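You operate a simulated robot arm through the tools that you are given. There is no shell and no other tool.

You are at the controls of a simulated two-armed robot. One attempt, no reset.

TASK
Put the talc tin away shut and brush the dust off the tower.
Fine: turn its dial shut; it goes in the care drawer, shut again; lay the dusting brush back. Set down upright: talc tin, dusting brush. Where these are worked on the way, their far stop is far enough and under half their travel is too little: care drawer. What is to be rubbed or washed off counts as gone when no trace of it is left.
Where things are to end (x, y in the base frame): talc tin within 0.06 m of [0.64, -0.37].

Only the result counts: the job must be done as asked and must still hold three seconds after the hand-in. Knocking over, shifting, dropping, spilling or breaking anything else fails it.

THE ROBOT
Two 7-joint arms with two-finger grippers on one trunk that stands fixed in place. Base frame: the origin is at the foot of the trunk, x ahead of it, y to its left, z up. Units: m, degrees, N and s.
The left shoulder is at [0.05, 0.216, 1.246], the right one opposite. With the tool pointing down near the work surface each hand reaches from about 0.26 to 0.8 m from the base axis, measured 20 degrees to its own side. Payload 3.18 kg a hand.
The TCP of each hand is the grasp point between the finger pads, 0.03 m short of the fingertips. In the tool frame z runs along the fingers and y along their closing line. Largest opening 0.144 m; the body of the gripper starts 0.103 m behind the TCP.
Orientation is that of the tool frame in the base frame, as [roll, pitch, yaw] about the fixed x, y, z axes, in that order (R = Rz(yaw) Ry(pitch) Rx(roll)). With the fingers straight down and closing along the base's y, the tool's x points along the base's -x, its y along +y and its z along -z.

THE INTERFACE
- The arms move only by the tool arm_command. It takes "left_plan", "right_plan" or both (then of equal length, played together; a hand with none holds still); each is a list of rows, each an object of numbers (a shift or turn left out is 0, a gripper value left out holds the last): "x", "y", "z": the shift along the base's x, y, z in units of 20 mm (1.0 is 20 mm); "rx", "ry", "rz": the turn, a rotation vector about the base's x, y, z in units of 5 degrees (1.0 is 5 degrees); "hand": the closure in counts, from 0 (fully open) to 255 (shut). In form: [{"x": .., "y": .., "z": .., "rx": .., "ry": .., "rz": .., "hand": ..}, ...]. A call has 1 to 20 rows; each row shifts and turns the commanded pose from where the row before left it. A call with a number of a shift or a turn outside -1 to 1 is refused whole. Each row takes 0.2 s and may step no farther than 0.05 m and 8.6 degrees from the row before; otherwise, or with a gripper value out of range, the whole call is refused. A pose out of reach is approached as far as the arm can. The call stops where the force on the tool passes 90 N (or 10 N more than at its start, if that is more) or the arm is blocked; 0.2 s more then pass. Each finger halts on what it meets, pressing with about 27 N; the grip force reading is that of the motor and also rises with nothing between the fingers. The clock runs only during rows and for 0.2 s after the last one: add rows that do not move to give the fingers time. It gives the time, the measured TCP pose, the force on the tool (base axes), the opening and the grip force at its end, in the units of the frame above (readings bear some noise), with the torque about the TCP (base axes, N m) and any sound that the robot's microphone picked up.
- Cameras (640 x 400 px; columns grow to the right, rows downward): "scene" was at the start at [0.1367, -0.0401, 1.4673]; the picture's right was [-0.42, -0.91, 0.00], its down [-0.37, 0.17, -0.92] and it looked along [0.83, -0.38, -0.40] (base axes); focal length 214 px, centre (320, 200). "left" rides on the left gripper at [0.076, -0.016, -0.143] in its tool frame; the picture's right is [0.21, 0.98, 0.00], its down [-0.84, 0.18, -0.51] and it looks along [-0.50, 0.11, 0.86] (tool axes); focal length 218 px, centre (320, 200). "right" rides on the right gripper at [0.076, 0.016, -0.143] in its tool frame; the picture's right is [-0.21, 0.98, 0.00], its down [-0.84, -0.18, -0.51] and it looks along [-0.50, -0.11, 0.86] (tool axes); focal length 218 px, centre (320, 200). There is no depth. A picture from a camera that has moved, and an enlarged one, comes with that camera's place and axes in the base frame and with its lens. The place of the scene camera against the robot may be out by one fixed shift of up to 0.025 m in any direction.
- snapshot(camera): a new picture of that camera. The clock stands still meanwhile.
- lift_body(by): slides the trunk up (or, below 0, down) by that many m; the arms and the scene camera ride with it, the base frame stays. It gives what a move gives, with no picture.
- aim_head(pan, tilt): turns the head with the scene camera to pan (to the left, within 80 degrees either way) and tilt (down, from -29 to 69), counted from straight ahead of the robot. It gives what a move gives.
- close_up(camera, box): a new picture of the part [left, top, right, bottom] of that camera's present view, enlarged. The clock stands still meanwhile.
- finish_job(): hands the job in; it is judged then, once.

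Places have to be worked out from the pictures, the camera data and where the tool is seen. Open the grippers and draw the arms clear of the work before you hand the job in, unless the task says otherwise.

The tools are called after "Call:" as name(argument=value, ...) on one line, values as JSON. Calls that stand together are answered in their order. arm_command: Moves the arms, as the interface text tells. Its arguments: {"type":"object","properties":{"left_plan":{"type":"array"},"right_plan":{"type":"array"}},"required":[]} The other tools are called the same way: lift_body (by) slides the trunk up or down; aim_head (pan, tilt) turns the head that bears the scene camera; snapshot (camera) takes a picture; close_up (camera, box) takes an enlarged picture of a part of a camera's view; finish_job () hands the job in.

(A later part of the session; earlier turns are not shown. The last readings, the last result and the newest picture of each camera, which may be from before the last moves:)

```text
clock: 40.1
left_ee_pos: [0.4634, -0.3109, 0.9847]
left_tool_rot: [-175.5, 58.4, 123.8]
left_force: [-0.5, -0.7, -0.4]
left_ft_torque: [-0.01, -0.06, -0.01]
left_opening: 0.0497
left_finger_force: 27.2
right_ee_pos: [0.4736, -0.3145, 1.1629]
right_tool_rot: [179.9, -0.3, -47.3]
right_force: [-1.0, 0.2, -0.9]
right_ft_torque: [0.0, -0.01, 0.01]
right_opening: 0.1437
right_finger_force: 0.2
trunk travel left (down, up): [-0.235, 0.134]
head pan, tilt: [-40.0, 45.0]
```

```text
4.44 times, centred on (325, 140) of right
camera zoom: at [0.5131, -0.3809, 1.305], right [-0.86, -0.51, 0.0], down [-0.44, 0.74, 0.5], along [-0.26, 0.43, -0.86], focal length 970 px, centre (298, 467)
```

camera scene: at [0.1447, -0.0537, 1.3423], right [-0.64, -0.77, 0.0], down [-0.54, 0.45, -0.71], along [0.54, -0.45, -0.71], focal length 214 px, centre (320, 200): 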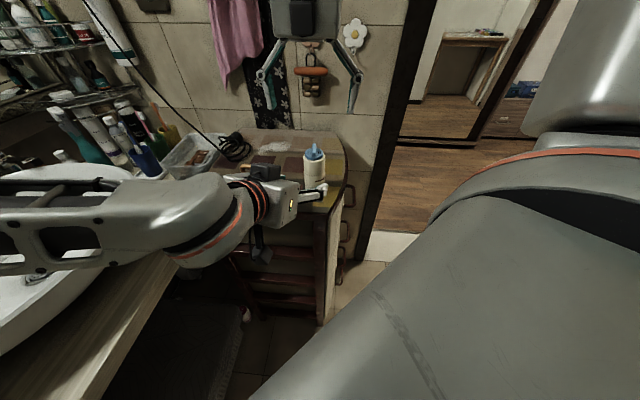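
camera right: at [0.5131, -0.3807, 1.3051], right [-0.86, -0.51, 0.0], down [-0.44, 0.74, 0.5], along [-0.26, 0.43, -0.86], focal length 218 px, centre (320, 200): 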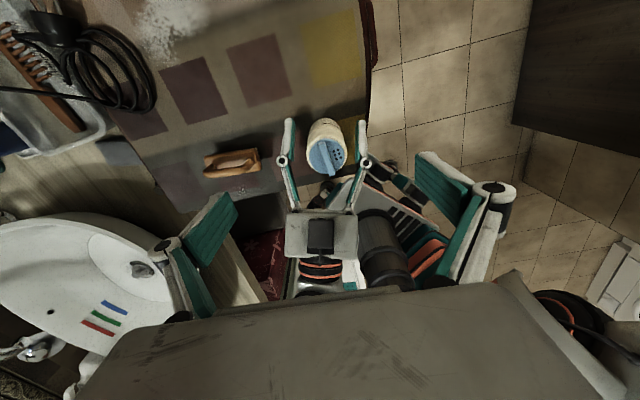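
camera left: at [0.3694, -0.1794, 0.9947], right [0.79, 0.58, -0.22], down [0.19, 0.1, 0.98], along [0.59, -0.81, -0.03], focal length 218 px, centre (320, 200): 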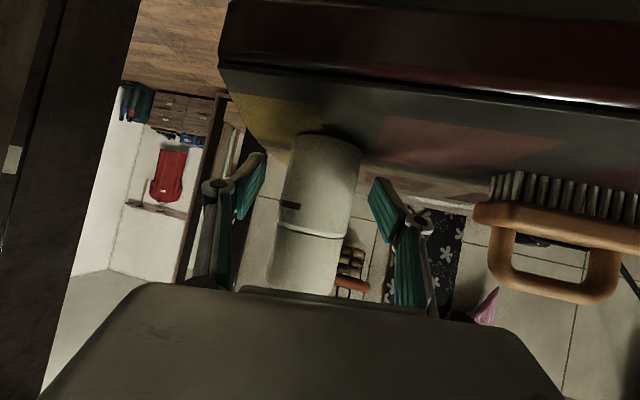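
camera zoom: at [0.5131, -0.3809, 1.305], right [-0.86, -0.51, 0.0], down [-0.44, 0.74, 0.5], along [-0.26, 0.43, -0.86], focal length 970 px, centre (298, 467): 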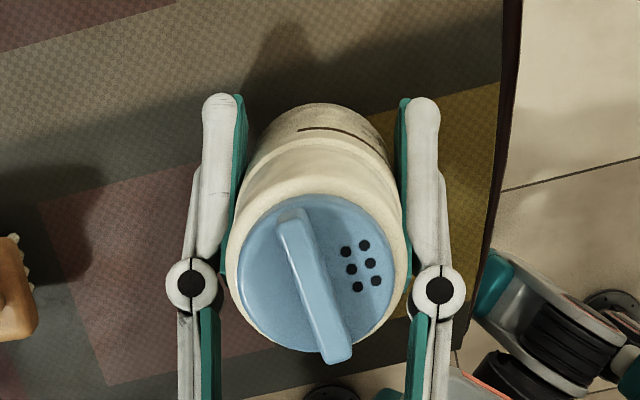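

The left hand holds the tin (diameter 0.05 m). I align the right hand with the bar, narrow its opening to about 0.04 m and come down to just above the cap.

Call:
arm_command(right_plan=[{"x": -0.13, "y": 0.056, "rz": 0.335, "hand": 184}, {"x": -0.13, "y": 0.056, "rz": 0.335}, {"x": -0.13, "y": 0.056, "rz": 0.335, "z": -0.8}, {"x": -0.13, "y": 0.056, "rz": 0.335, "z": -0.8}, {"z": -0.8}, {"z": -0.6}, {}])

Call:
snapshot(camera="right")

Call:
snapshot(camera="scene")

Call:
snapshot(camera="left")

```text
clock: 41.7
left_ee_pos: [0.4633, -0.312, 0.9842]
left_tool_rot: [-175.6, 58.4, 123.8]
left_force: [-0.5, 0.2, 0.2]
left_ft_torque: [0.04, -0.04, 0.02]
left_opening: 0.0497
left_finger_force: 27.3
right_ee_pos: [0.4621, -0.31, 1.1032]
right_tool_rot: [179.9, -0.3, -40.5]
right_force: [-0.3, -0.5, 0.6]
right_ft_torque: [-0.03, -0.02, -0.02]
right_opening: 0.0401
right_finger_force: 0.1
trunk travel left (down, up): [-0.235, 0.134]
head pan, tilt: [-40.0, 45.0]
```

```text
taken
camera right: at [0.5102, -0.3705, 1.2445], right [-0.79, -0.61, 0.0], down [-0.53, 0.69, 0.5], along [-0.31, 0.4, -0.86], focal length 218 px, centre (320, 200)
```

right: 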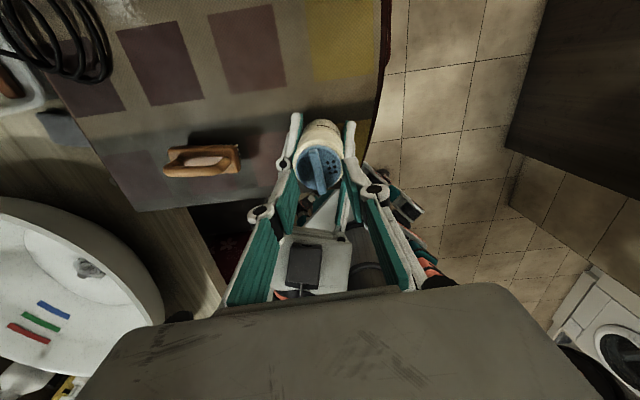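

```text
taken
camera scene: at [0.1447, -0.0538, 1.3423], right [-0.64, -0.77, 0.0], down [-0.54, 0.45, -0.71], along [0.54, -0.45, -0.71], focal length 214 px, centre (320, 200)
```

scene: 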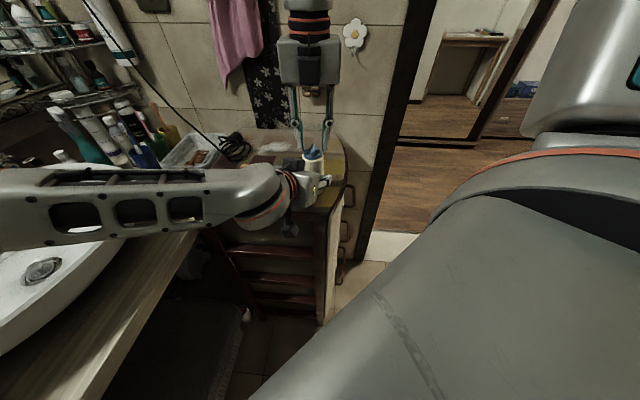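

```text
taken
camera left: at [0.3694, -0.1793, 0.9948], right [0.79, 0.58, -0.22], down [0.19, 0.1, 0.98], along [0.59, -0.81, -0.03], focal length 218 px, centre (320, 200)
```

left: 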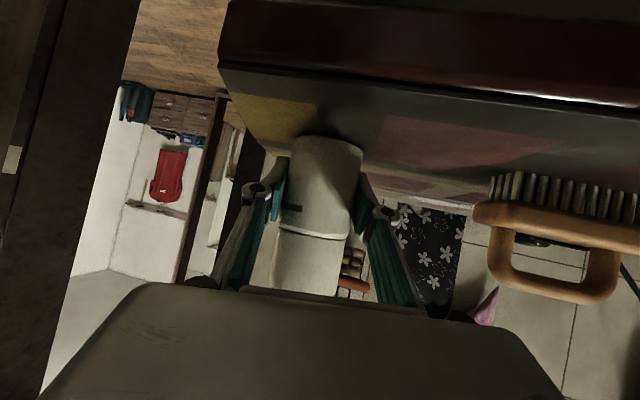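

I zoom in on the cap and the right fingertips.

Call:
close_up(camera="right", box=[265, 110, 375, 220])

Call:
close_up(camera="scene", box=[275, 80, 355, 200])

```text
3.64 times, centred on (320, 165) of right
camera zoom: at [0.5102, -0.3705, 1.2445], right [-0.79, -0.61, 0.0], down [-0.53, 0.69, 0.5], along [-0.31, 0.4, -0.86], focal length 794 px, centre (320, 327)
```

zoom: 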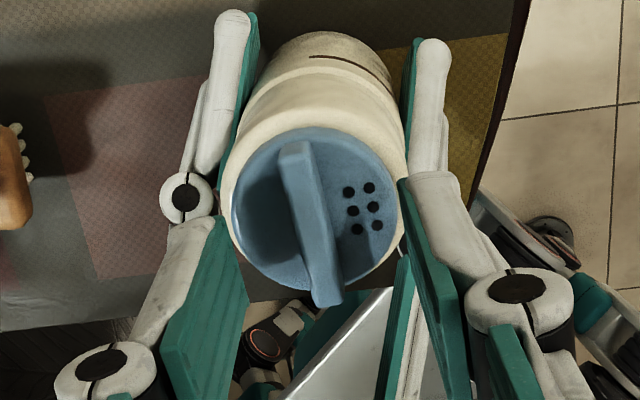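

```text
3.33 times, centred on (315, 140) of scene
camera zoom: at [0.1447, -0.0538, 1.3423], right [-0.64, -0.77, 0.0], down [-0.54, 0.45, -0.71], along [0.54, -0.45, -0.71], focal length 715 px, centre (337, 400)
```

zoom: 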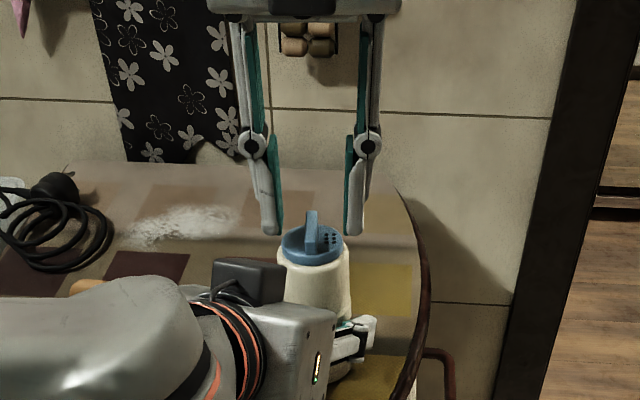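

Fingertips straddle the bar with their tips about level with its top (z ≈ 1.07). I come down another 13 mm in small steps and watch the force.

Call:
arm_command(right_plan=[{"z": -0.15}, {"z": -0.15}, {"z": -0.15}, {"z": -0.2}, {}])

Call:
close_up(camera="right", box=[265, 110, 375, 220])

Call:
close_up(camera="scene", box=[285, 120, 345, 190])

```text
clock: 42.9
left_ee_pos: [0.4625, -0.3107, 0.9833]
left_tool_rot: [-175.7, 58.4, 123.7]
left_force: [1.8, -2.9, 0.0]
left_ft_torque: [-0.06, -0.08, -0.02]
left_opening: 0.0494
left_finger_force: 27.1
right_ee_pos: [0.4627, -0.3096, 1.0915]
right_tool_rot: [-179.9, -0.5, -40.6]
right_force: [-1.0, 0.3, 7.6]
right_ft_torque: [0.12, -0.1, 0.02]
right_opening: 0.0404
right_finger_force: 0.1
trunk travel left (down, up): [-0.235, 0.134]
head pan, tilt: [-40.0, 45.0]
```

```text
3.64 times, centred on (320, 165) of right
camera zoom: at [0.5101, -0.3709, 1.2326], right [-0.79, -0.61, 0.0], down [-0.53, 0.69, 0.5], along [-0.3, 0.4, -0.86], focal length 794 px, centre (320, 327)
```

zoom: 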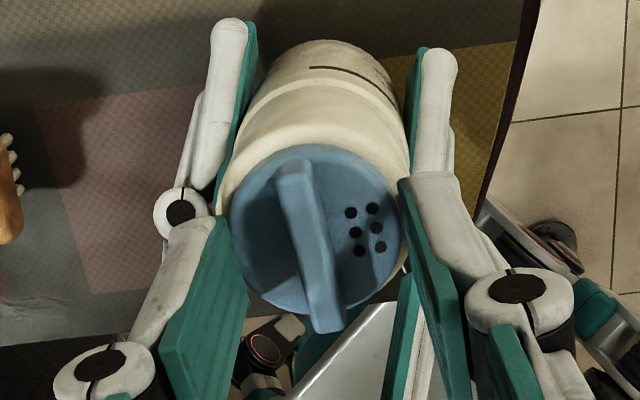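

```text
5.71 times, centred on (315, 155) of scene
camera zoom: at [0.1446, -0.0538, 1.3424], right [-0.64, -0.77, 0.0], down [-0.54, 0.45, -0.71], along [0.54, -0.45, -0.71], focal length 1226 px, centre (349, 457)
```

zoom: 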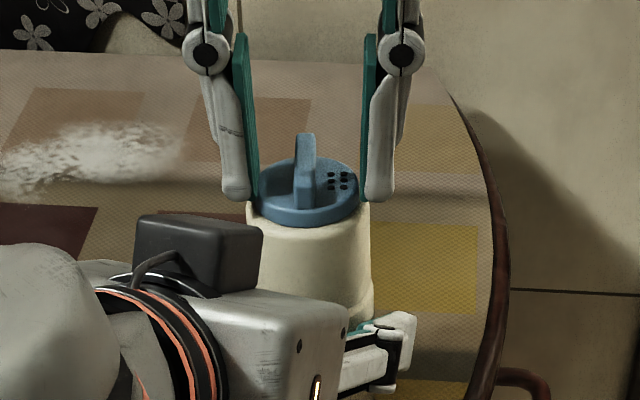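

A light 7.6 N contact shows the fingertips reached the cap rim at tip height ≈1.061. I back off 4 mm and close on the bar.

Call:
arm_command(right_plan=[{"z": 0.2}, {"hand": 210}, {"hand": 230}, {"hand": 255}, {}, {}])

Call:
close_up(camera="right", box=[265, 110, 375, 220])

Call:
close_up(camera="scene", box=[285, 120, 345, 190])

```text
clock: 44.3
left_ee_pos: [0.4626, -0.3118, 0.985]
left_tool_rot: [-175.6, 58.4, 123.5]
left_force: [-3.5, -8.1, 3.4]
left_ft_torque: [0.47, -0.66, -0.11]
left_opening: 0.0498
left_finger_force: 26.7
right_ee_pos: [0.4631, -0.3086, 1.0945]
right_tool_rot: [179.9, -0.3, -40.6]
right_force: [3.4, 7.5, -2.7]
right_ft_torque: [0.41, 0.2, 0.17]
right_opening: 0.0073
right_finger_force: 27.2
trunk travel left (down, up): [-0.235, 0.134]
head pan, tilt: [-40.0, 45.0]
```

```text
3.64 times, centred on (320, 165) of right
camera zoom: at [0.5104, -0.3708, 1.236], right [-0.79, -0.61, 0.0], down [-0.53, 0.69, 0.5], along [-0.31, 0.4, -0.86], focal length 794 px, centre (320, 327)
```

zoom: 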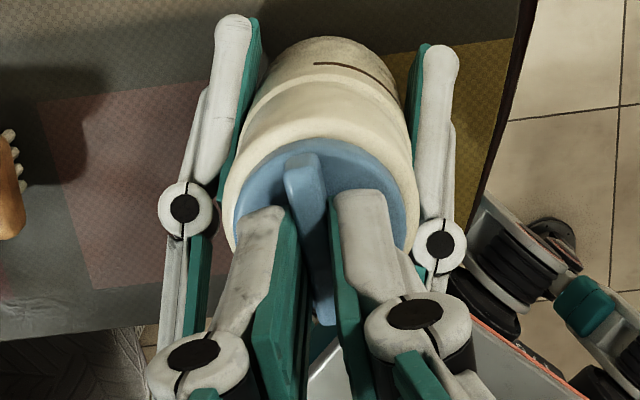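

```text
5.71 times, centred on (315, 155) of scene
camera zoom: at [0.1449, -0.0539, 1.3423], right [-0.64, -0.77, 0.0], down [-0.54, 0.45, -0.71], along [0.54, -0.45, -0.71], focal length 1226 px, centre (349, 457)
```

zoom: 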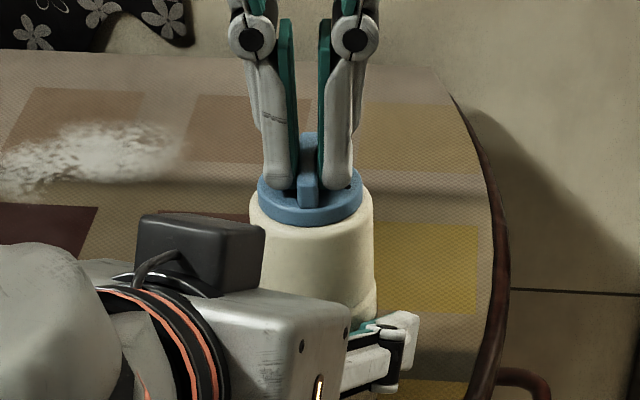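

The bar is gripped (7 mm). I relieve the small sideways load and try 10° clockwise, watching the torque.

Call:
arm_command(right_plan=[{"y": 0.1, "x": 0.04}, {"rz": -0.5}, {"rz": -0.5}, {"rz": -0.5}, {"rz": -0.5}, {}])

Call:
close_up(camera="scene", box=[285, 120, 345, 190])

```text
clock: 45.7
left_ee_pos: [0.4637, -0.3123, 0.985]
left_tool_rot: [-175.5, 58.4, 123.7]
left_force: [-5.4, 2.0, 3.5]
left_ft_torque: [-0.01, -0.32, -0.48]
left_opening: 0.0495
left_finger_force: 27.0
right_ee_pos: [0.4645, -0.3075, 1.0942]
right_tool_rot: [179.9, -0.2, -50.5]
right_force: [4.3, -1.9, -3.9]
right_ft_torque: [-0.16, -0.16, 0.5]
right_opening: 0.0073
right_finger_force: 27.0
trunk travel left (down, up): [-0.235, 0.134]
head pan, tilt: [-40.0, 45.0]
```

```text
5.71 times, centred on (315, 155) of scene
camera zoom: at [0.1449, -0.0539, 1.3423], right [-0.64, -0.77, 0.0], down [-0.54, 0.45, -0.71], along [0.54, -0.45, -0.71], focal length 1226 px, centre (349, 457)
```

zoom: 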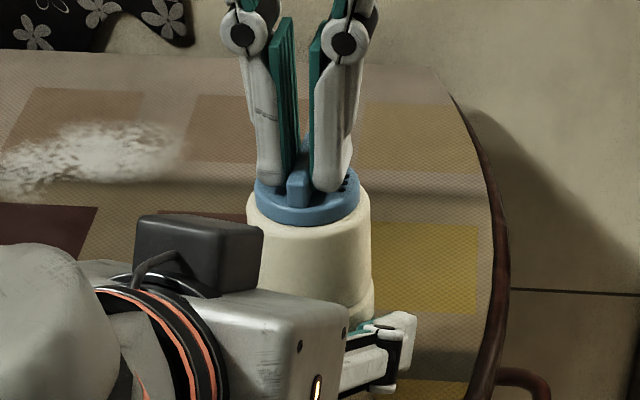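

Torque is 0.5 N·m after 10°. I check whether the dial turned or the whole tin slipped in the left hand.

Call:
snapshot(camera="left")

Call:
close_up(camera="right", box=[265, 110, 375, 220])

```text
taken
camera left: at [0.3693, -0.1794, 0.9947], right [0.79, 0.58, -0.22], down [0.19, 0.1, 0.98], along [0.59, -0.81, -0.03], focal length 218 px, centre (320, 200)
```

left: 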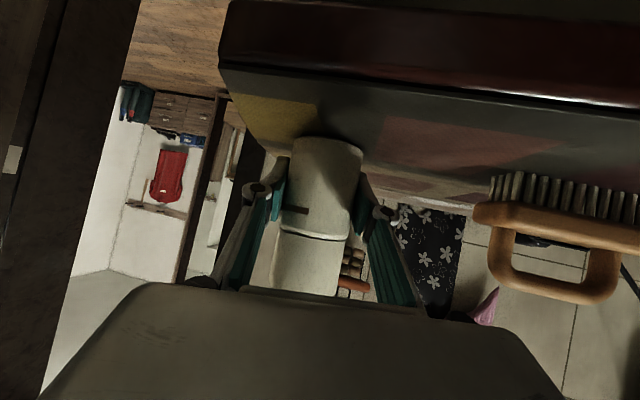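

```text
3.64 times, centred on (320, 165) of right
camera zoom: at [0.4998, -0.3769, 1.2362], right [-0.89, -0.46, 0.0], down [-0.4, 0.77, 0.5], along [-0.23, 0.45, -0.86], focal length 794 px, centre (320, 327)
```

zoom: 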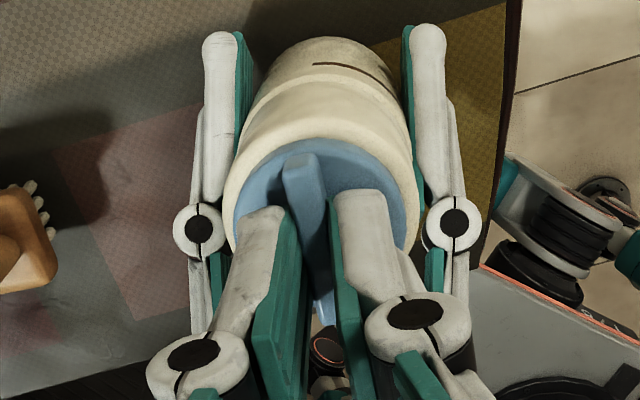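

The brown line shows that the tin turned along, so the dial seems to be at its stop clockwise. I turn back and on counter-clockwise by 20° in total.

Call:
arm_command(right_plan=[{"rz": 0.5}, {"rz": 0.5}, {"rz": 0.5}, {"rz": 0.5}, {"rz": 0.5}, {"rz": 0.5}, {"rz": 0.5}, {"rz": 0.5}, {}])

Call:
close_up(camera="left", box=[230, 120, 400, 300])

Call:
close_up(camera="right", box=[265, 110, 375, 220])

```text
clock: 47.7
left_ee_pos: [0.4634, -0.3105, 0.9841]
left_tool_rot: [-175.5, 58.5, 123.8]
left_force: [-1.4, -1.0, 0.0]
left_ft_torque: [0.0, -0.26, -0.01]
left_opening: 0.0494
left_finger_force: 27.1
right_ee_pos: [0.4629, -0.3081, 1.0939]
right_tool_rot: [180.0, -0.2, -30.4]
right_force: [0.1, 0.9, 0.2]
right_ft_torque: [0.11, 0.17, 0.02]
right_opening: 0.0073
right_finger_force: 27.0
trunk travel left (down, up): [-0.235, 0.134]
head pan, tilt: [-40.0, 45.0]
```

```text
2.22 times, centred on (315, 210) of left
camera zoom: at [0.3697, -0.1793, 0.9945], right [0.79, 0.58, -0.22], down [0.19, 0.1, 0.98], along [0.59, -0.81, -0.03], focal length 485 px, centre (331, 178)
```

zoom: 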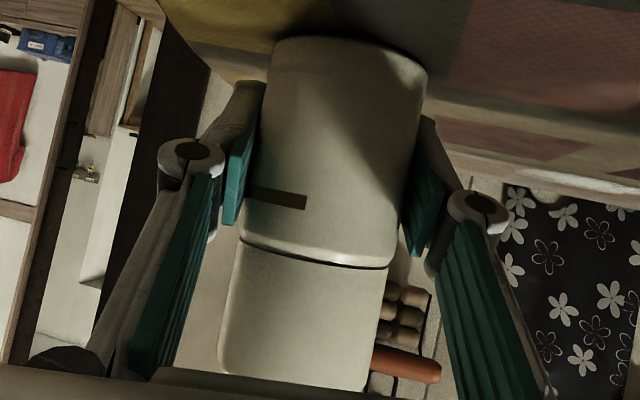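

```text
3.64 times, centred on (320, 165) of right
camera zoom: at [0.5213, -0.3604, 1.2359], right [-0.68, -0.74, 0.0], down [-0.64, 0.58, 0.5], along [-0.37, 0.34, -0.86], focal length 794 px, centre (320, 327)
```

zoom: 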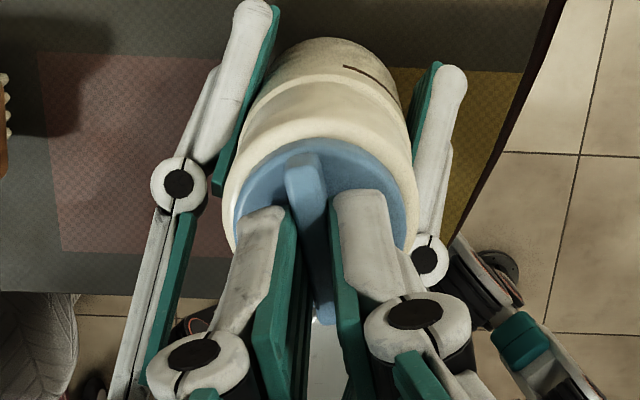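

The line stayed still at low torque, so the dial turns counter-clockwise. I keep turning that way.

Call:
arm_command(right_plan=[{"rz": 0.7}, {"rz": 0.7}, {"rz": 0.7}, {"rz": 0.7}, {"rz": 0.7}, {"rz": 0.7}, {"rz": 0.7}, {"rz": 0.7}, {}])

Call:
close_up(camera="left", box=[230, 120, 400, 300])

Call:
close_up(camera="right", box=[265, 110, 375, 220])

```text
clock: 49.7
left_ee_pos: [0.4639, -0.311, 0.984]
left_tool_rot: [-175.7, 58.3, 123.9]
left_force: [6.4, 4.4, -4.4]
left_ft_torque: [-0.4, -0.25, -0.02]
left_opening: 0.0493
left_finger_force: 26.9
right_ee_pos: [0.4633, -0.3085, 1.0927]
right_tool_rot: [179.9, -0.3, -2.5]
right_force: [-6.7, -4.9, 6.7]
right_ft_torque: [-0.11, 0.88, -0.02]
right_opening: 0.0074
right_finger_force: 27.3
trunk travel left (down, up): [-0.235, 0.134]
head pan, tilt: [-40.0, 45.0]
```

```text
2.22 times, centred on (315, 210) of left
camera zoom: at [0.3697, -0.1791, 0.9945], right [0.79, 0.58, -0.22], down [0.19, 0.1, 0.98], along [0.59, -0.81, -0.03], focal length 485 px, centre (331, 178)
```

zoom: 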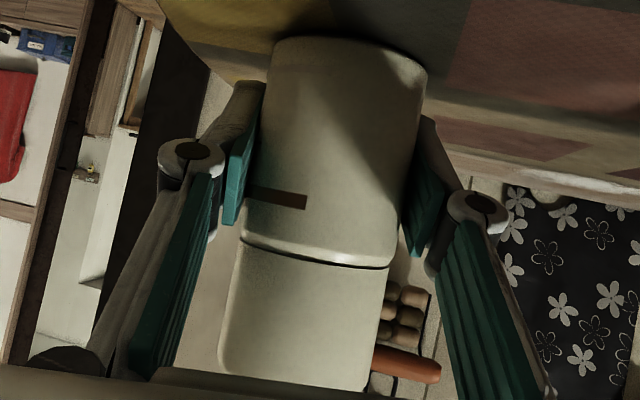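

```text
3.64 times, centred on (320, 165) of right
camera zoom: at [0.539, -0.3275, 1.2358], right [-0.25, -0.97, 0.0], down [-0.84, 0.22, 0.5], along [-0.49, 0.12, -0.86], focal length 794 px, centre (320, 327)
```

zoom: 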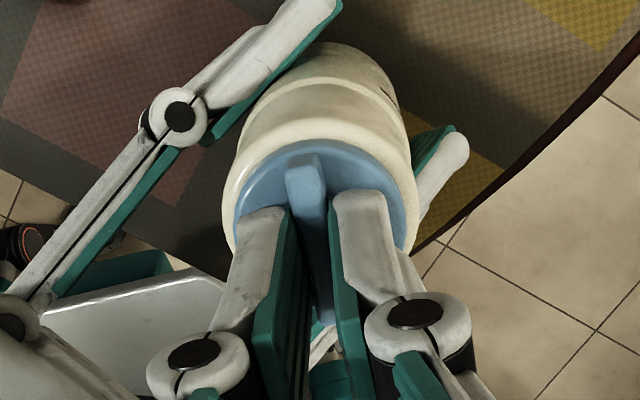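

The dial has turned 48° with the body still. I relieve the side load slightly and keep on.

Call:
arm_command(right_plan=[{"x": -0.08, "y": -0.06, "z": 0.05}, {"rz": 0.7}, {"rz": 0.7}, {"rz": 0.7}, {"rz": 0.7}, {}])

Call:
close_up(camera="left", box=[230, 120, 400, 300])

```text
clock: 51.1
left_ee_pos: [0.4631, -0.3107, 0.9855]
left_tool_rot: [-175.4, 58.6, 123.6]
left_force: [-4.5, 2.2, 6.6]
left_ft_torque: [-0.05, -0.49, 0.02]
left_opening: 0.0494
left_finger_force: 26.8
right_ee_pos: [0.4622, -0.3094, 1.0954]
right_tool_rot: [179.9, -0.3, 11.7]
right_force: [3.0, -1.1, -6.4]
right_ft_torque: [-0.08, 0.06, 0.0]
right_opening: 0.0075
right_finger_force: 26.8
trunk travel left (down, up): [-0.235, 0.134]
head pan, tilt: [-40.0, 45.0]
```

```text
2.22 times, centred on (315, 210) of left
camera zoom: at [0.3691, -0.1798, 0.9954], right [0.79, 0.58, -0.22], down [0.19, 0.1, 0.98], along [0.58, -0.81, -0.03], focal length 485 px, centre (331, 178)
```

zoom: 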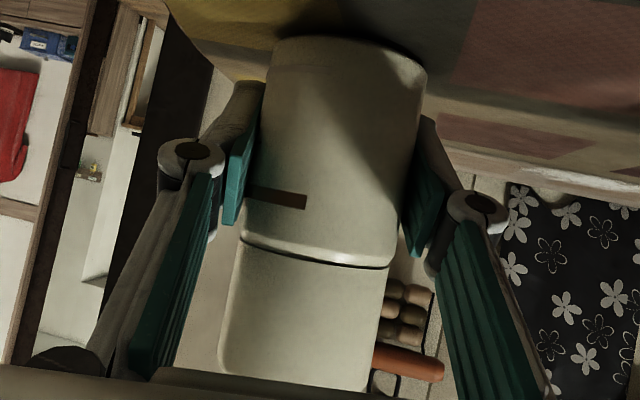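

Still free at 62°. I go on turning.

Call:
arm_command(right_plan=[{"rz": 0.7}, {"rz": 0.7}, {"rz": 0.7}, {"rz": 0.7}, {"rz": 0.7}, {"rz": 0.7}, {}])

Call:
close_up(camera="left", box=[230, 120, 400, 300])

```text
clock: 52.7
left_ee_pos: [0.4633, -0.312, 0.9844]
left_tool_rot: [-175.6, 58.4, 123.6]
left_force: [-8.5, 2.8, 12.7]
left_ft_torque: [-0.33, -0.6, 0.0]
left_opening: 0.0494
left_finger_force: 26.7
right_ee_pos: [0.4626, -0.308, 1.0939]
right_tool_rot: [179.9, -0.3, 32.6]
right_force: [9.1, -2.7, -11.5]
right_ft_torque: [0.0, -0.41, -0.01]
right_opening: 0.0074
right_finger_force: 26.9
trunk travel left (down, up): [-0.235, 0.134]
head pan, tilt: [-40.0, 45.0]
```

```text
2.22 times, centred on (315, 210) of left
camera zoom: at [0.3693, -0.1795, 0.995], right [0.79, 0.58, -0.22], down [0.19, 0.1, 0.98], along [0.59, -0.81, -0.03], focal length 485 px, centre (331, 178)
```

zoom: 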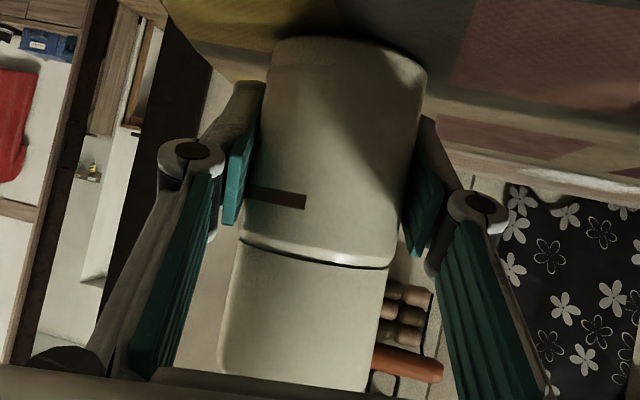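

83° and still no resisting torque, body still. I relieve loads again and continue.

Call:
arm_command(right_plan=[{"x": 0.08, "y": -0.02, "z": -0.06}, {"rz": 0.7}, {"rz": 0.7}, {"rz": 0.7}, {"rz": 0.7}, {}])

Call:
close_up(camera="left", box=[230, 120, 400, 300])

```text
clock: 54.1
left_ee_pos: [0.464, -0.3108, 0.9839]
left_tool_rot: [-175.5, 58.4, 123.7]
left_force: [-0.7, -4.5, 0.6]
left_ft_torque: [0.4, -0.12, 0.64]
left_opening: 0.0494
left_finger_force: 27.0
right_ee_pos: [0.4645, -0.3095, 1.0939]
right_tool_rot: [179.9, -0.3, 46.6]
right_force: [1.1, 3.7, -1.4]
right_ft_torque: [0.03, 0.03, -0.61]
right_opening: 0.0079
right_finger_force: 27.1
trunk travel left (down, up): [-0.235, 0.134]
head pan, tilt: [-40.0, 45.0]
```

```text
2.22 times, centred on (315, 210) of left
camera zoom: at [0.3697, -0.1792, 0.9944], right [0.79, 0.58, -0.22], down [0.2, 0.1, 0.98], along [0.59, -0.81, -0.03], focal length 485 px, centre (331, 178)
```

zoom: 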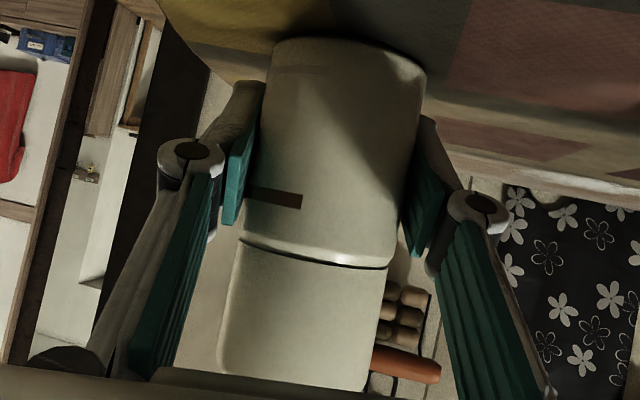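

Torque jumped to −0.61 N·m and the body began to slip, so the dial has reached its shut stop after about 90°. I open the right fingers and rise, then look.

Call:
arm_command(right_plan=[{"hand": 184}, {}, {"z": 1}, {"z": 1}, {"z": 1}, {"z": 1}, {}])

Call:
close_up(camera="right", box=[265, 80, 375, 200])

Call:
close_up(camera="scene", box=[285, 120, 345, 190])

```text
clock: 55.7
left_ee_pos: [0.4642, -0.3111, 0.9842]
left_tool_rot: [-175.5, 58.4, 123.8]
left_force: [-0.8, -0.5, 0.7]
left_ft_torque: [-0.02, -0.02, -0.01]
left_opening: 0.0493
left_finger_force: 26.6
right_ee_pos: [0.4649, -0.3083, 1.1727]
right_tool_rot: [179.9, -0.2, 46.4]
right_force: [-0.5, 0.2, -0.1]
right_ft_torque: [-0.01, -0.01, -0.01]
right_opening: 0.0404
right_finger_force: 0.0
trunk travel left (down, up): [-0.235, 0.134]
head pan, tilt: [-40.0, 45.0]
```

```text
3.33 times, centred on (320, 140) of right
camera zoom: at [0.5285, -0.2647, 1.3155], right [0.57, -0.82, 0.0], down [-0.71, -0.49, 0.5], along [-0.41, -0.28, -0.86], focal length 728 px, centre (320, 400)
```

zoom: 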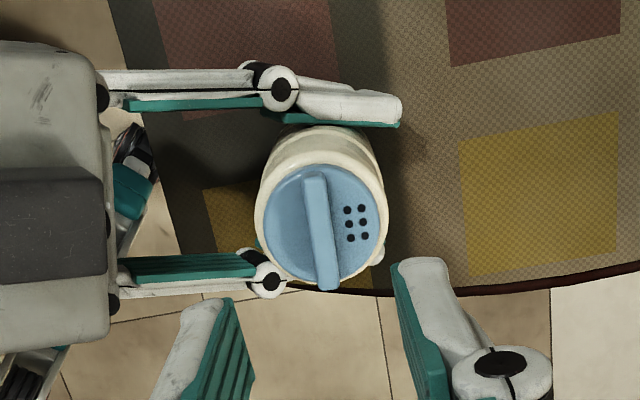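

```text
5.71 times, centred on (315, 155) of scene
camera zoom: at [0.145, -0.0539, 1.3422], right [-0.64, -0.77, 0.0], down [-0.54, 0.45, -0.71], along [0.54, -0.45, -0.71], focal length 1226 px, centre (349, 457)
```

zoom: 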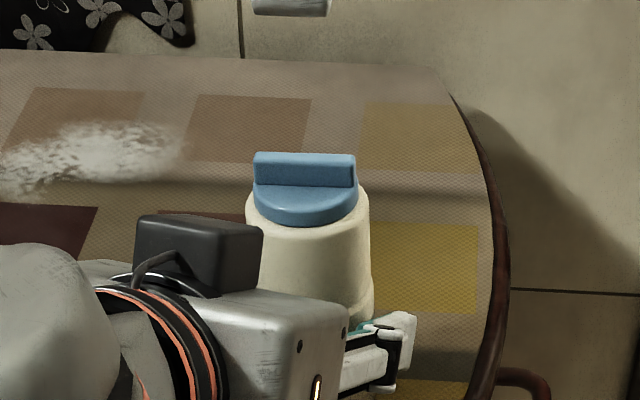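

The bar now stands across: the dial is shut. I release the tin with the left hand and draw that hand straight back, then away to the left.

Call:
arm_command(left_plan=[{"hand": 96}, {}, {"x": -0.408, "y": 0.749, "z": 0.521}, {"x": -0.408, "y": 0.749, "z": 0.521}, {"x": -0.408, "y": 0.749, "z": 0.521}, {"x": -0.408, "y": 0.749, "z": 0.521}, {"x": -0.408, "y": 0.749, "z": 0.521}, {"x": -0.408, "y": 0.749, "z": 0.521}, {"x": -0.2, "y": 1, "z": 0.4}, {"x": -0.2, "y": 1, "z": 0.4}, {"x": -0.2, "y": 1, "z": 0.4}, {"x": -0.2, "y": 1, "z": 0.4}, {"x": -0.2, "y": 1, "z": 0.4}, {"x": -0.2, "y": 1, "z": 0.4}, {"x": -0.2, "y": 1, "z": 0.4}, {"x": -0.2, "y": 1, "z": 0.4}])

Call:
snapshot(camera="scene")

Call:
snapshot(camera="right")

```text
clock: 59.1
left_ee_pos: [0.3808, -0.0601, 1.1094]
left_tool_rot: [-175.7, 58.4, 123.7]
left_force: [-0.1, 0.8, 0.5]
left_ft_torque: [0.0, -0.01, 0.01]
left_opening: 0.0899
left_finger_force: 0.1
right_ee_pos: [0.4648, -0.3086, 1.1732]
right_tool_rot: [180.0, -0.3, 46.5]
right_force: [0.0, 0.4, -0.4]
right_ft_torque: [-0.05, 0.01, 0.02]
right_opening: 0.0401
right_finger_force: 0.1
trunk travel left (down, up): [-0.235, 0.134]
head pan, tilt: [-40.0, 45.0]
```

```text
taken
camera scene: at [0.1445, -0.0533, 1.3424], right [-0.64, -0.77, 0.0], down [-0.54, 0.45, -0.71], along [0.54, -0.45, -0.71], focal length 214 px, centre (320, 200)
```

scene: 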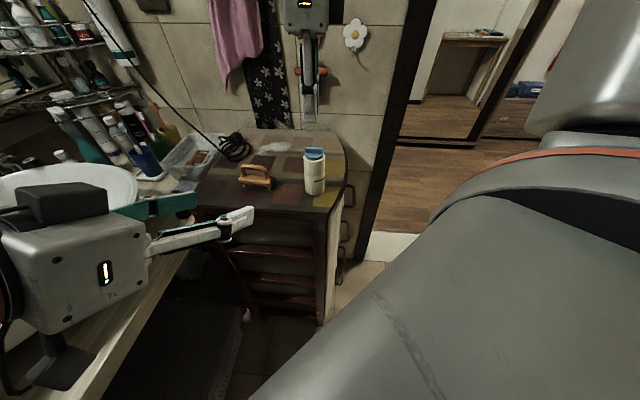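

```text
taken
camera right: at [0.528, -0.2641, 1.3156], right [0.57, -0.82, 0.0], down [-0.71, -0.49, 0.5], along [-0.41, -0.29, -0.86], focal length 218 px, centre (320, 200)
```

right: 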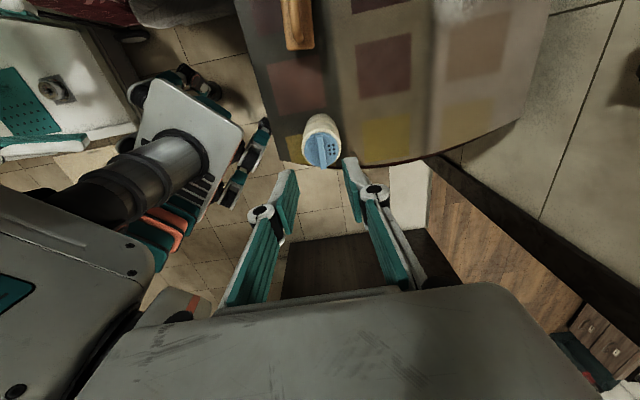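

The tin stands shut and upright, and the left hand is clear. I move the left hand farther away and unwind the right wrist by about 185°, since I want yaw +40° for the brush with the camera on the free side.

Call:
arm_command(left_plan=[{"y": 1}, {"y": 1}, {"y": 1}, {"y": 1}, {"y": 1}, {"y": 1}, {"y": 1}, {"y": 1}, {"y": 1}, {"y": 1}, {}, {}, {}, {}, {}, {}, {}, {}, {}, {}], right_plan=[{"z": 1}, {"z": 1, "rz": -1}, {"rz": -1}, {"rz": -1}, {"rz": -1}, {"rz": -1}, {"rz": -1}, {"rz": -1}, {"rz": -1}, {"rz": -1}, {"rz": -1}, {"rz": -1}, {"rz": -1}, {"rz": -1}, {"rz": -1}, {"rz": -1}, {"rz": -1}, {"rz": -1}, {"rz": -1}, {"rz": -1}])

Call:
arm_command(right_plan=[{"rz": -1, "x": 0.2, "y": 0.2}, {"rz": -1, "x": 0.2, "y": 0.2}, {"rz": -1, "x": 0.2, "y": 0.2}, {"rz": -1, "x": 0.2, "y": 0.2}, {"rz": -1, "x": 0.2, "y": 0.2}, {"rz": -1, "x": 0.2, "y": 0.2}, {"rz": -1, "x": 0.2, "y": 0.2}, {"rz": -1, "x": 0.2, "y": 0.2}, {"rz": -1, "x": 0.2, "y": 0.2}, {"rz": -1, "x": 0.2, "y": 0.2}, {"rz": -1, "x": 0.2, "y": 0.2}, {"rz": -1, "x": 0.2, "y": 0.2}, {"rz": -1, "x": 0.2, "y": 0.2}, {"rz": -1, "x": 0.2, "y": 0.2}, {"rz": -1, "x": 0.2, "y": 0.2}, {"rz": -1, "x": 0.2, "y": 0.2}, {"rz": -1, "x": 0.2, "y": 0.2}, {"rz": -1, "x": 0.2, "y": 0.2}])

Call:
snapshot(camera="right")

Call:
snapshot(camera="scene")

```text
clock: 63.3
left_ee_pos: [0.4274, 0.1207, 1.1294]
left_tool_rot: [-175.7, 58.5, 123.7]
left_force: [-0.1, -0.1, 0.1]
left_ft_torque: [0.02, 0.0, 0.0]
left_opening: 0.0899
left_finger_force: 0.1
left hand out of reach, approached as far as the arm can: row 1, 2, 3, 4, 5, 6, 7, 9
right_ee_pos: [0.4634, -0.31, 1.2145]
right_tool_rot: [179.9, -0.4, -48.5]
right_force: [0.5, -0.2, -0.3]
right_ft_torque: [0.0, -0.02, 0.01]
right_opening: 0.04
right_finger_force: 0.0
trunk travel left (down, up): [-0.235, 0.134]
head pan, tilt: [-40.0, 45.0]
```

```text
clock: 67.1
left_ee_pos: [0.4277, 0.1214, 1.1297]
left_tool_rot: [-175.5, 58.4, 123.7]
left_force: [0.3, 0.7, -0.6]
left_ft_torque: [0.03, 0.04, -0.02]
left_opening: 0.0899
left_finger_force: 0.1
right_ee_pos: [0.5368, -0.2367, 1.2134]
right_tool_rot: [179.9, -0.3, -138.6]
right_force: [0.3, -0.4, 1.0]
right_ft_torque: [0.02, 0.03, -0.02]
right_opening: 0.0399
right_finger_force: 0.2
trunk travel left (down, up): [-0.235, 0.134]
head pan, tilt: [-40.0, 45.0]
```

```text
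taken
camera right: at [0.4686, -0.2757, 1.355], right [-0.49, 0.87, 0.0], down [0.75, 0.42, 0.5], along [0.44, 0.25, -0.86], focal length 218 px, centre (320, 200)
```

right: 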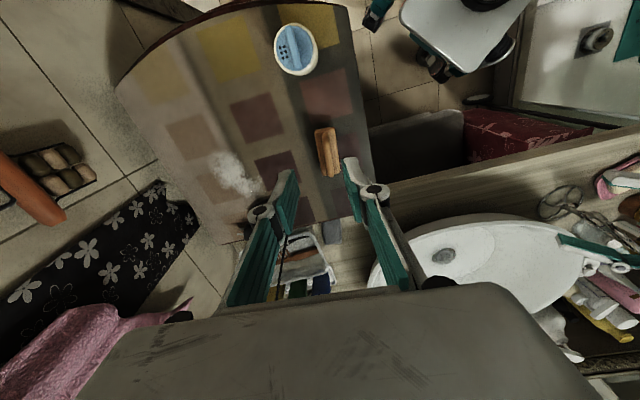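

```text
taken
camera scene: at [0.1452, -0.0539, 1.3422], right [-0.64, -0.77, 0.0], down [-0.54, 0.45, -0.71], along [0.54, -0.45, -0.71], focal length 214 px, centre (320, 200)
```

scene: 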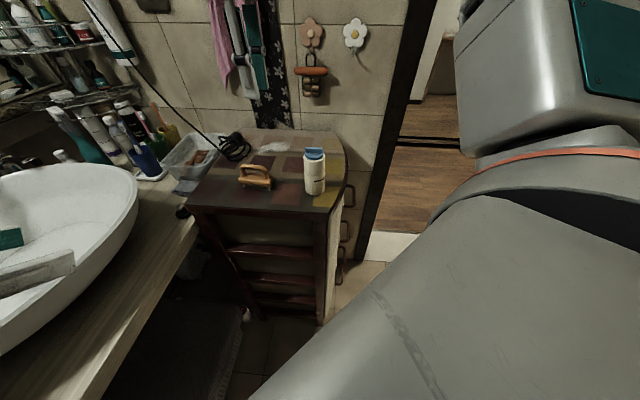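

The right hand is beside the brush with the right yaw. I zoom on the brush and on the dust next to the cable coil.

Call:
close_up(camera="right", box=[290, 110, 370, 190])

Call:
close_up(camera="right", box=[180, 110, 300, 230])

Call:
close_up(camera="scene", box=[200, 120, 340, 210])

```text
5.00 times, centred on (330, 150) of right
camera zoom: at [0.4686, -0.2757, 1.355], right [-0.49, 0.87, 0.0], down [0.75, 0.42, 0.5], along [0.44, 0.25, -0.86], focal length 1091 px, centre (270, 450)
```

zoom: 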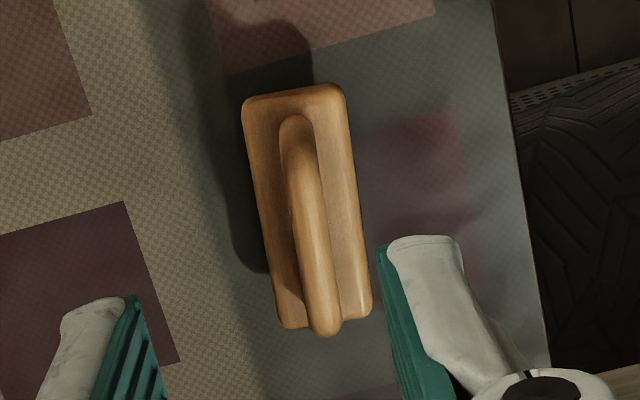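

```text
3.33 times, centred on (240, 170) of right
camera zoom: at [0.4686, -0.2757, 1.355], right [-0.49, 0.87, 0.0], down [0.75, 0.42, 0.5], along [0.44, 0.25, -0.86], focal length 728 px, centre (587, 300)
```

zoom: 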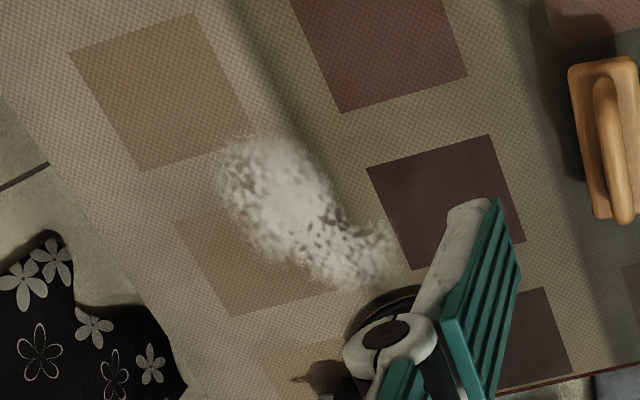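

```text
4.44 times, centred on (270, 165) of scene
camera zoom: at [0.1452, -0.0539, 1.3422], right [-0.64, -0.77, 0.0], down [-0.54, 0.45, -0.71], along [0.54, -0.45, -0.71], focal length 953 px, centre (542, 356)
```

zoom: 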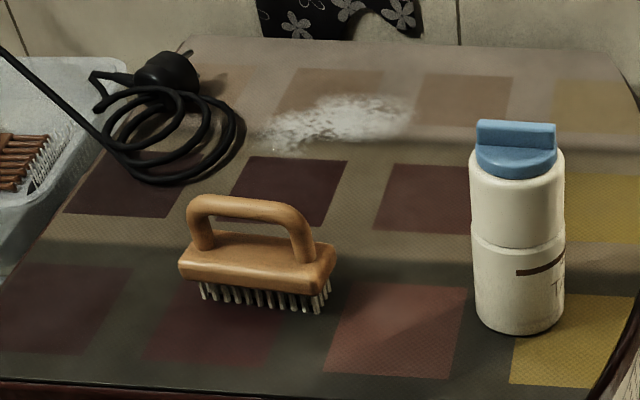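

The brush sits at about (0.569, -0.201), long axis at 39°, handle bar top near z 1.015; the dust lies in x 0.67–0.76, y −0.39 to −0.27, close to the coil. I bring the right hand above the brush handle.

Call:
arm_command(right_plan=[{"x": 0.195, "y": 0.2125, "z": -0.94, "rz": -0.065, "hand": 150}, {"x": 0.195, "y": 0.2125, "z": -0.94, "rz": -0.065}, {"x": 0.195, "y": 0.2125, "z": -0.94, "rz": -0.065}, {"x": 0.195, "y": 0.2125, "z": -0.94, "rz": -0.065}, {"x": 0.195, "y": 0.2125, "z": -0.94, "rz": -0.065}, {"x": 0.195, "y": 0.2125, "z": -0.94, "rz": -0.065}, {"x": 0.195, "y": 0.2125, "z": -0.94, "rz": -0.065}, {"x": 0.195, "y": 0.2125, "z": -0.94, "rz": -0.065}, {}])

Call:
close_up(camera="right", box=[240, 90, 400, 230])

Call:
close_up(camera="scene", box=[200, 100, 320, 200])

```text
clock: 69.1
left_ee_pos: [0.427, 0.1192, 1.13]
left_tool_rot: [-175.6, 58.4, 123.7]
left_force: [-0.1, -0.7, -0.4]
left_ft_torque: [0.0, 0.03, 0.05]
left_opening: 0.0898
left_finger_force: 0.0
right_ee_pos: [0.5662, -0.206, 1.0634]
right_tool_rot: [179.9, -0.3, -141.1]
right_force: [0.1, -0.2, 0.6]
right_ft_torque: [-0.01, -0.01, 0.02]
right_opening: 0.0594
right_finger_force: 0.1
trunk travel left (down, up): [-0.235, 0.134]
head pan, tilt: [-40.0, 45.0]
```

```text
2.86 times, centred on (320, 160) of right
camera zoom: at [0.4977, -0.2405, 1.2057], right [-0.45, 0.89, 0.0], down [0.77, 0.39, 0.5], along [0.45, 0.23, -0.86], focal length 624 px, centre (320, 314)
```

zoom: 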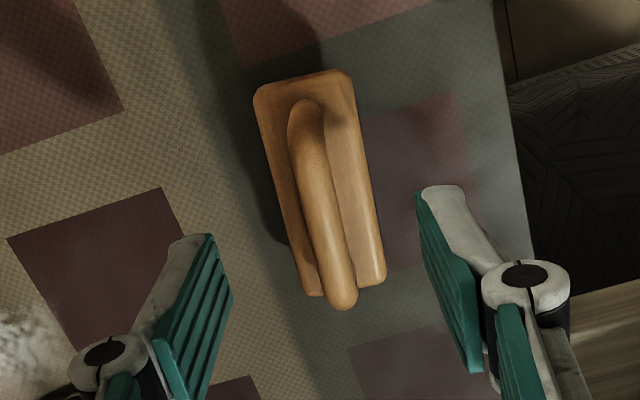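

```text
4.00 times, centred on (260, 150) of scene
camera zoom: at [0.1443, -0.0537, 1.3424], right [-0.64, -0.77, 0.0], down [-0.54, 0.45, -0.71], along [0.54, -0.45, -0.71], focal length 858 px, centre (560, 400)
```

zoom: 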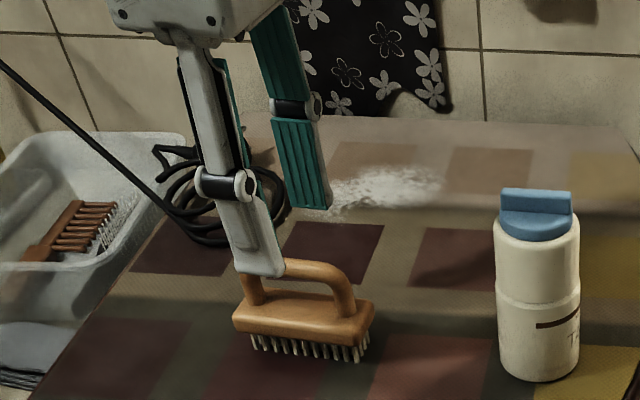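

The handle is centred within 2 mm between the fingers. I descend 50 mm so the bar lies between the pads.

Call:
arm_command(right_plan=[{"x": -0.05, "y": 0.1, "z": -0.5}, {"z": -0.5}, {"z": -0.5}, {"z": -0.5}, {"z": -0.45}, {}])

Call:
close_up(camera="right", box=[240, 90, 400, 230])

Call:
close_up(camera="scene", box=[200, 100, 320, 200])

```text
clock: 70.5
left_ee_pos: [0.427, 0.1209, 1.1293]
left_tool_rot: [-175.6, 58.4, 123.6]
left_force: [-1.4, 0.5, -1.5]
left_ft_torque: [0.03, 0.01, -0.03]
left_opening: 0.0898
left_finger_force: 0.0
right_ee_pos: [0.5664, -0.2011, 1.0155]
right_tool_rot: [179.9, -0.2, -141.1]
right_force: [0.5, -0.7, -0.4]
right_ft_torque: [0.01, 0.01, -0.01]
right_opening: 0.0594
right_finger_force: 0.1
trunk travel left (down, up): [-0.235, 0.134]
head pan, tilt: [-40.0, 45.0]
```

```text
2.86 times, centred on (320, 160) of right
camera zoom: at [0.4967, -0.2368, 1.1568], right [-0.45, 0.89, 0.0], down [0.77, 0.39, 0.5], along [0.45, 0.23, -0.86], focal length 624 px, centre (320, 314)
```

zoom: 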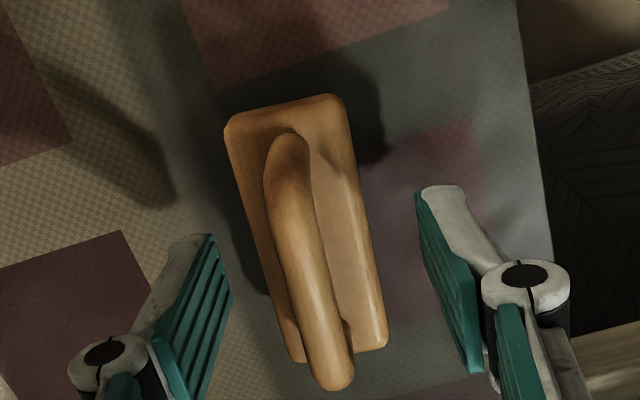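

```text
4.00 times, centred on (260, 150) of scene
camera zoom: at [0.1447, -0.0538, 1.3423], right [-0.64, -0.77, 0.0], down [-0.54, 0.45, -0.71], along [0.54, -0.45, -0.71], focal length 858 px, centre (560, 400)
```

zoom: 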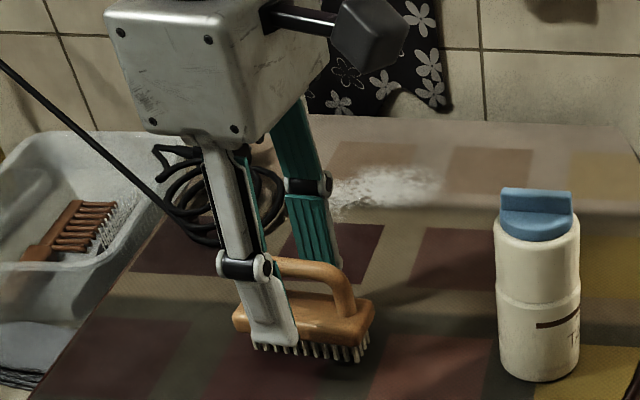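

The bar is between the pads. I shift 2 mm to centre and close.

Call:
arm_command(right_plan=[{"x": 0.05, "y": -0.1}, {"z": -0.1, "hand": 190}, {"hand": 220}, {"hand": 255}, {}, {}])

Call:
close_up(camera="right", box=[240, 90, 400, 230])

Call:
close_up(camera="scene", box=[200, 100, 320, 200])

```text
clock: 71.9
left_ee_pos: [0.4268, 0.1218, 1.1293]
left_tool_rot: [-175.7, 58.4, 123.6]
left_force: [-0.1, -0.2, 0.7]
left_ft_torque: [-0.03, -0.02, 0.0]
left_opening: 0.0903
left_finger_force: 0.2
right_ee_pos: [0.5658, -0.2036, 1.0123]
right_tool_rot: [179.9, -0.3, -141.0]
right_force: [0.0, -0.1, -0.6]
right_ft_torque: [-0.03, 0.01, 0.01]
right_opening: 0.0094
right_finger_force: 27.0
trunk travel left (down, up): [-0.235, 0.134]
head pan, tilt: [-40.0, 45.0]
```

```text
2.86 times, centred on (320, 160) of right
camera zoom: at [0.4973, -0.2389, 1.1545], right [-0.45, 0.89, 0.0], down [0.77, 0.39, 0.5], along [0.45, 0.23, -0.86], focal length 624 px, centre (320, 314)
```

zoom: 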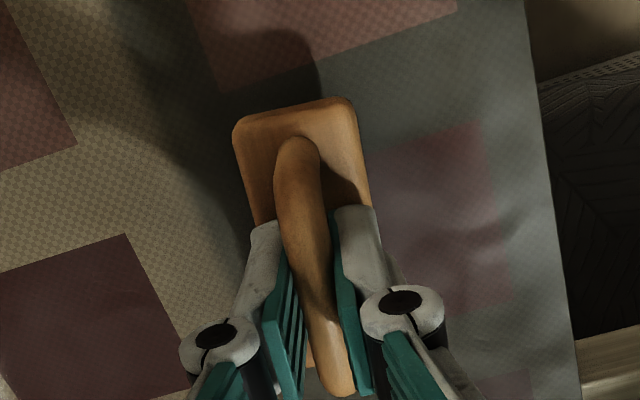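

```text
4.00 times, centred on (260, 150) of scene
camera zoom: at [0.1448, -0.0538, 1.3423], right [-0.64, -0.77, 0.0], down [-0.54, 0.45, -0.71], along [0.54, -0.45, -0.71], focal length 858 px, centre (560, 400)
```

zoom: 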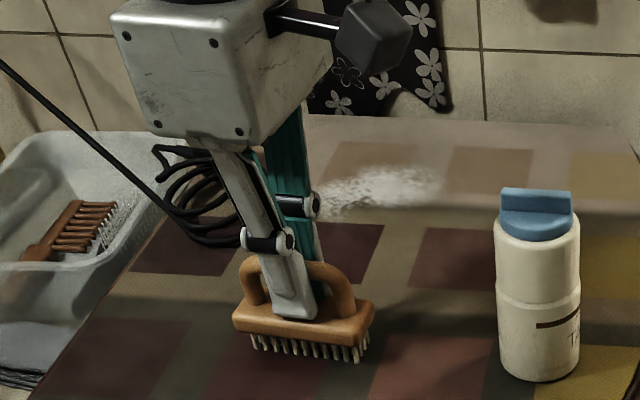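

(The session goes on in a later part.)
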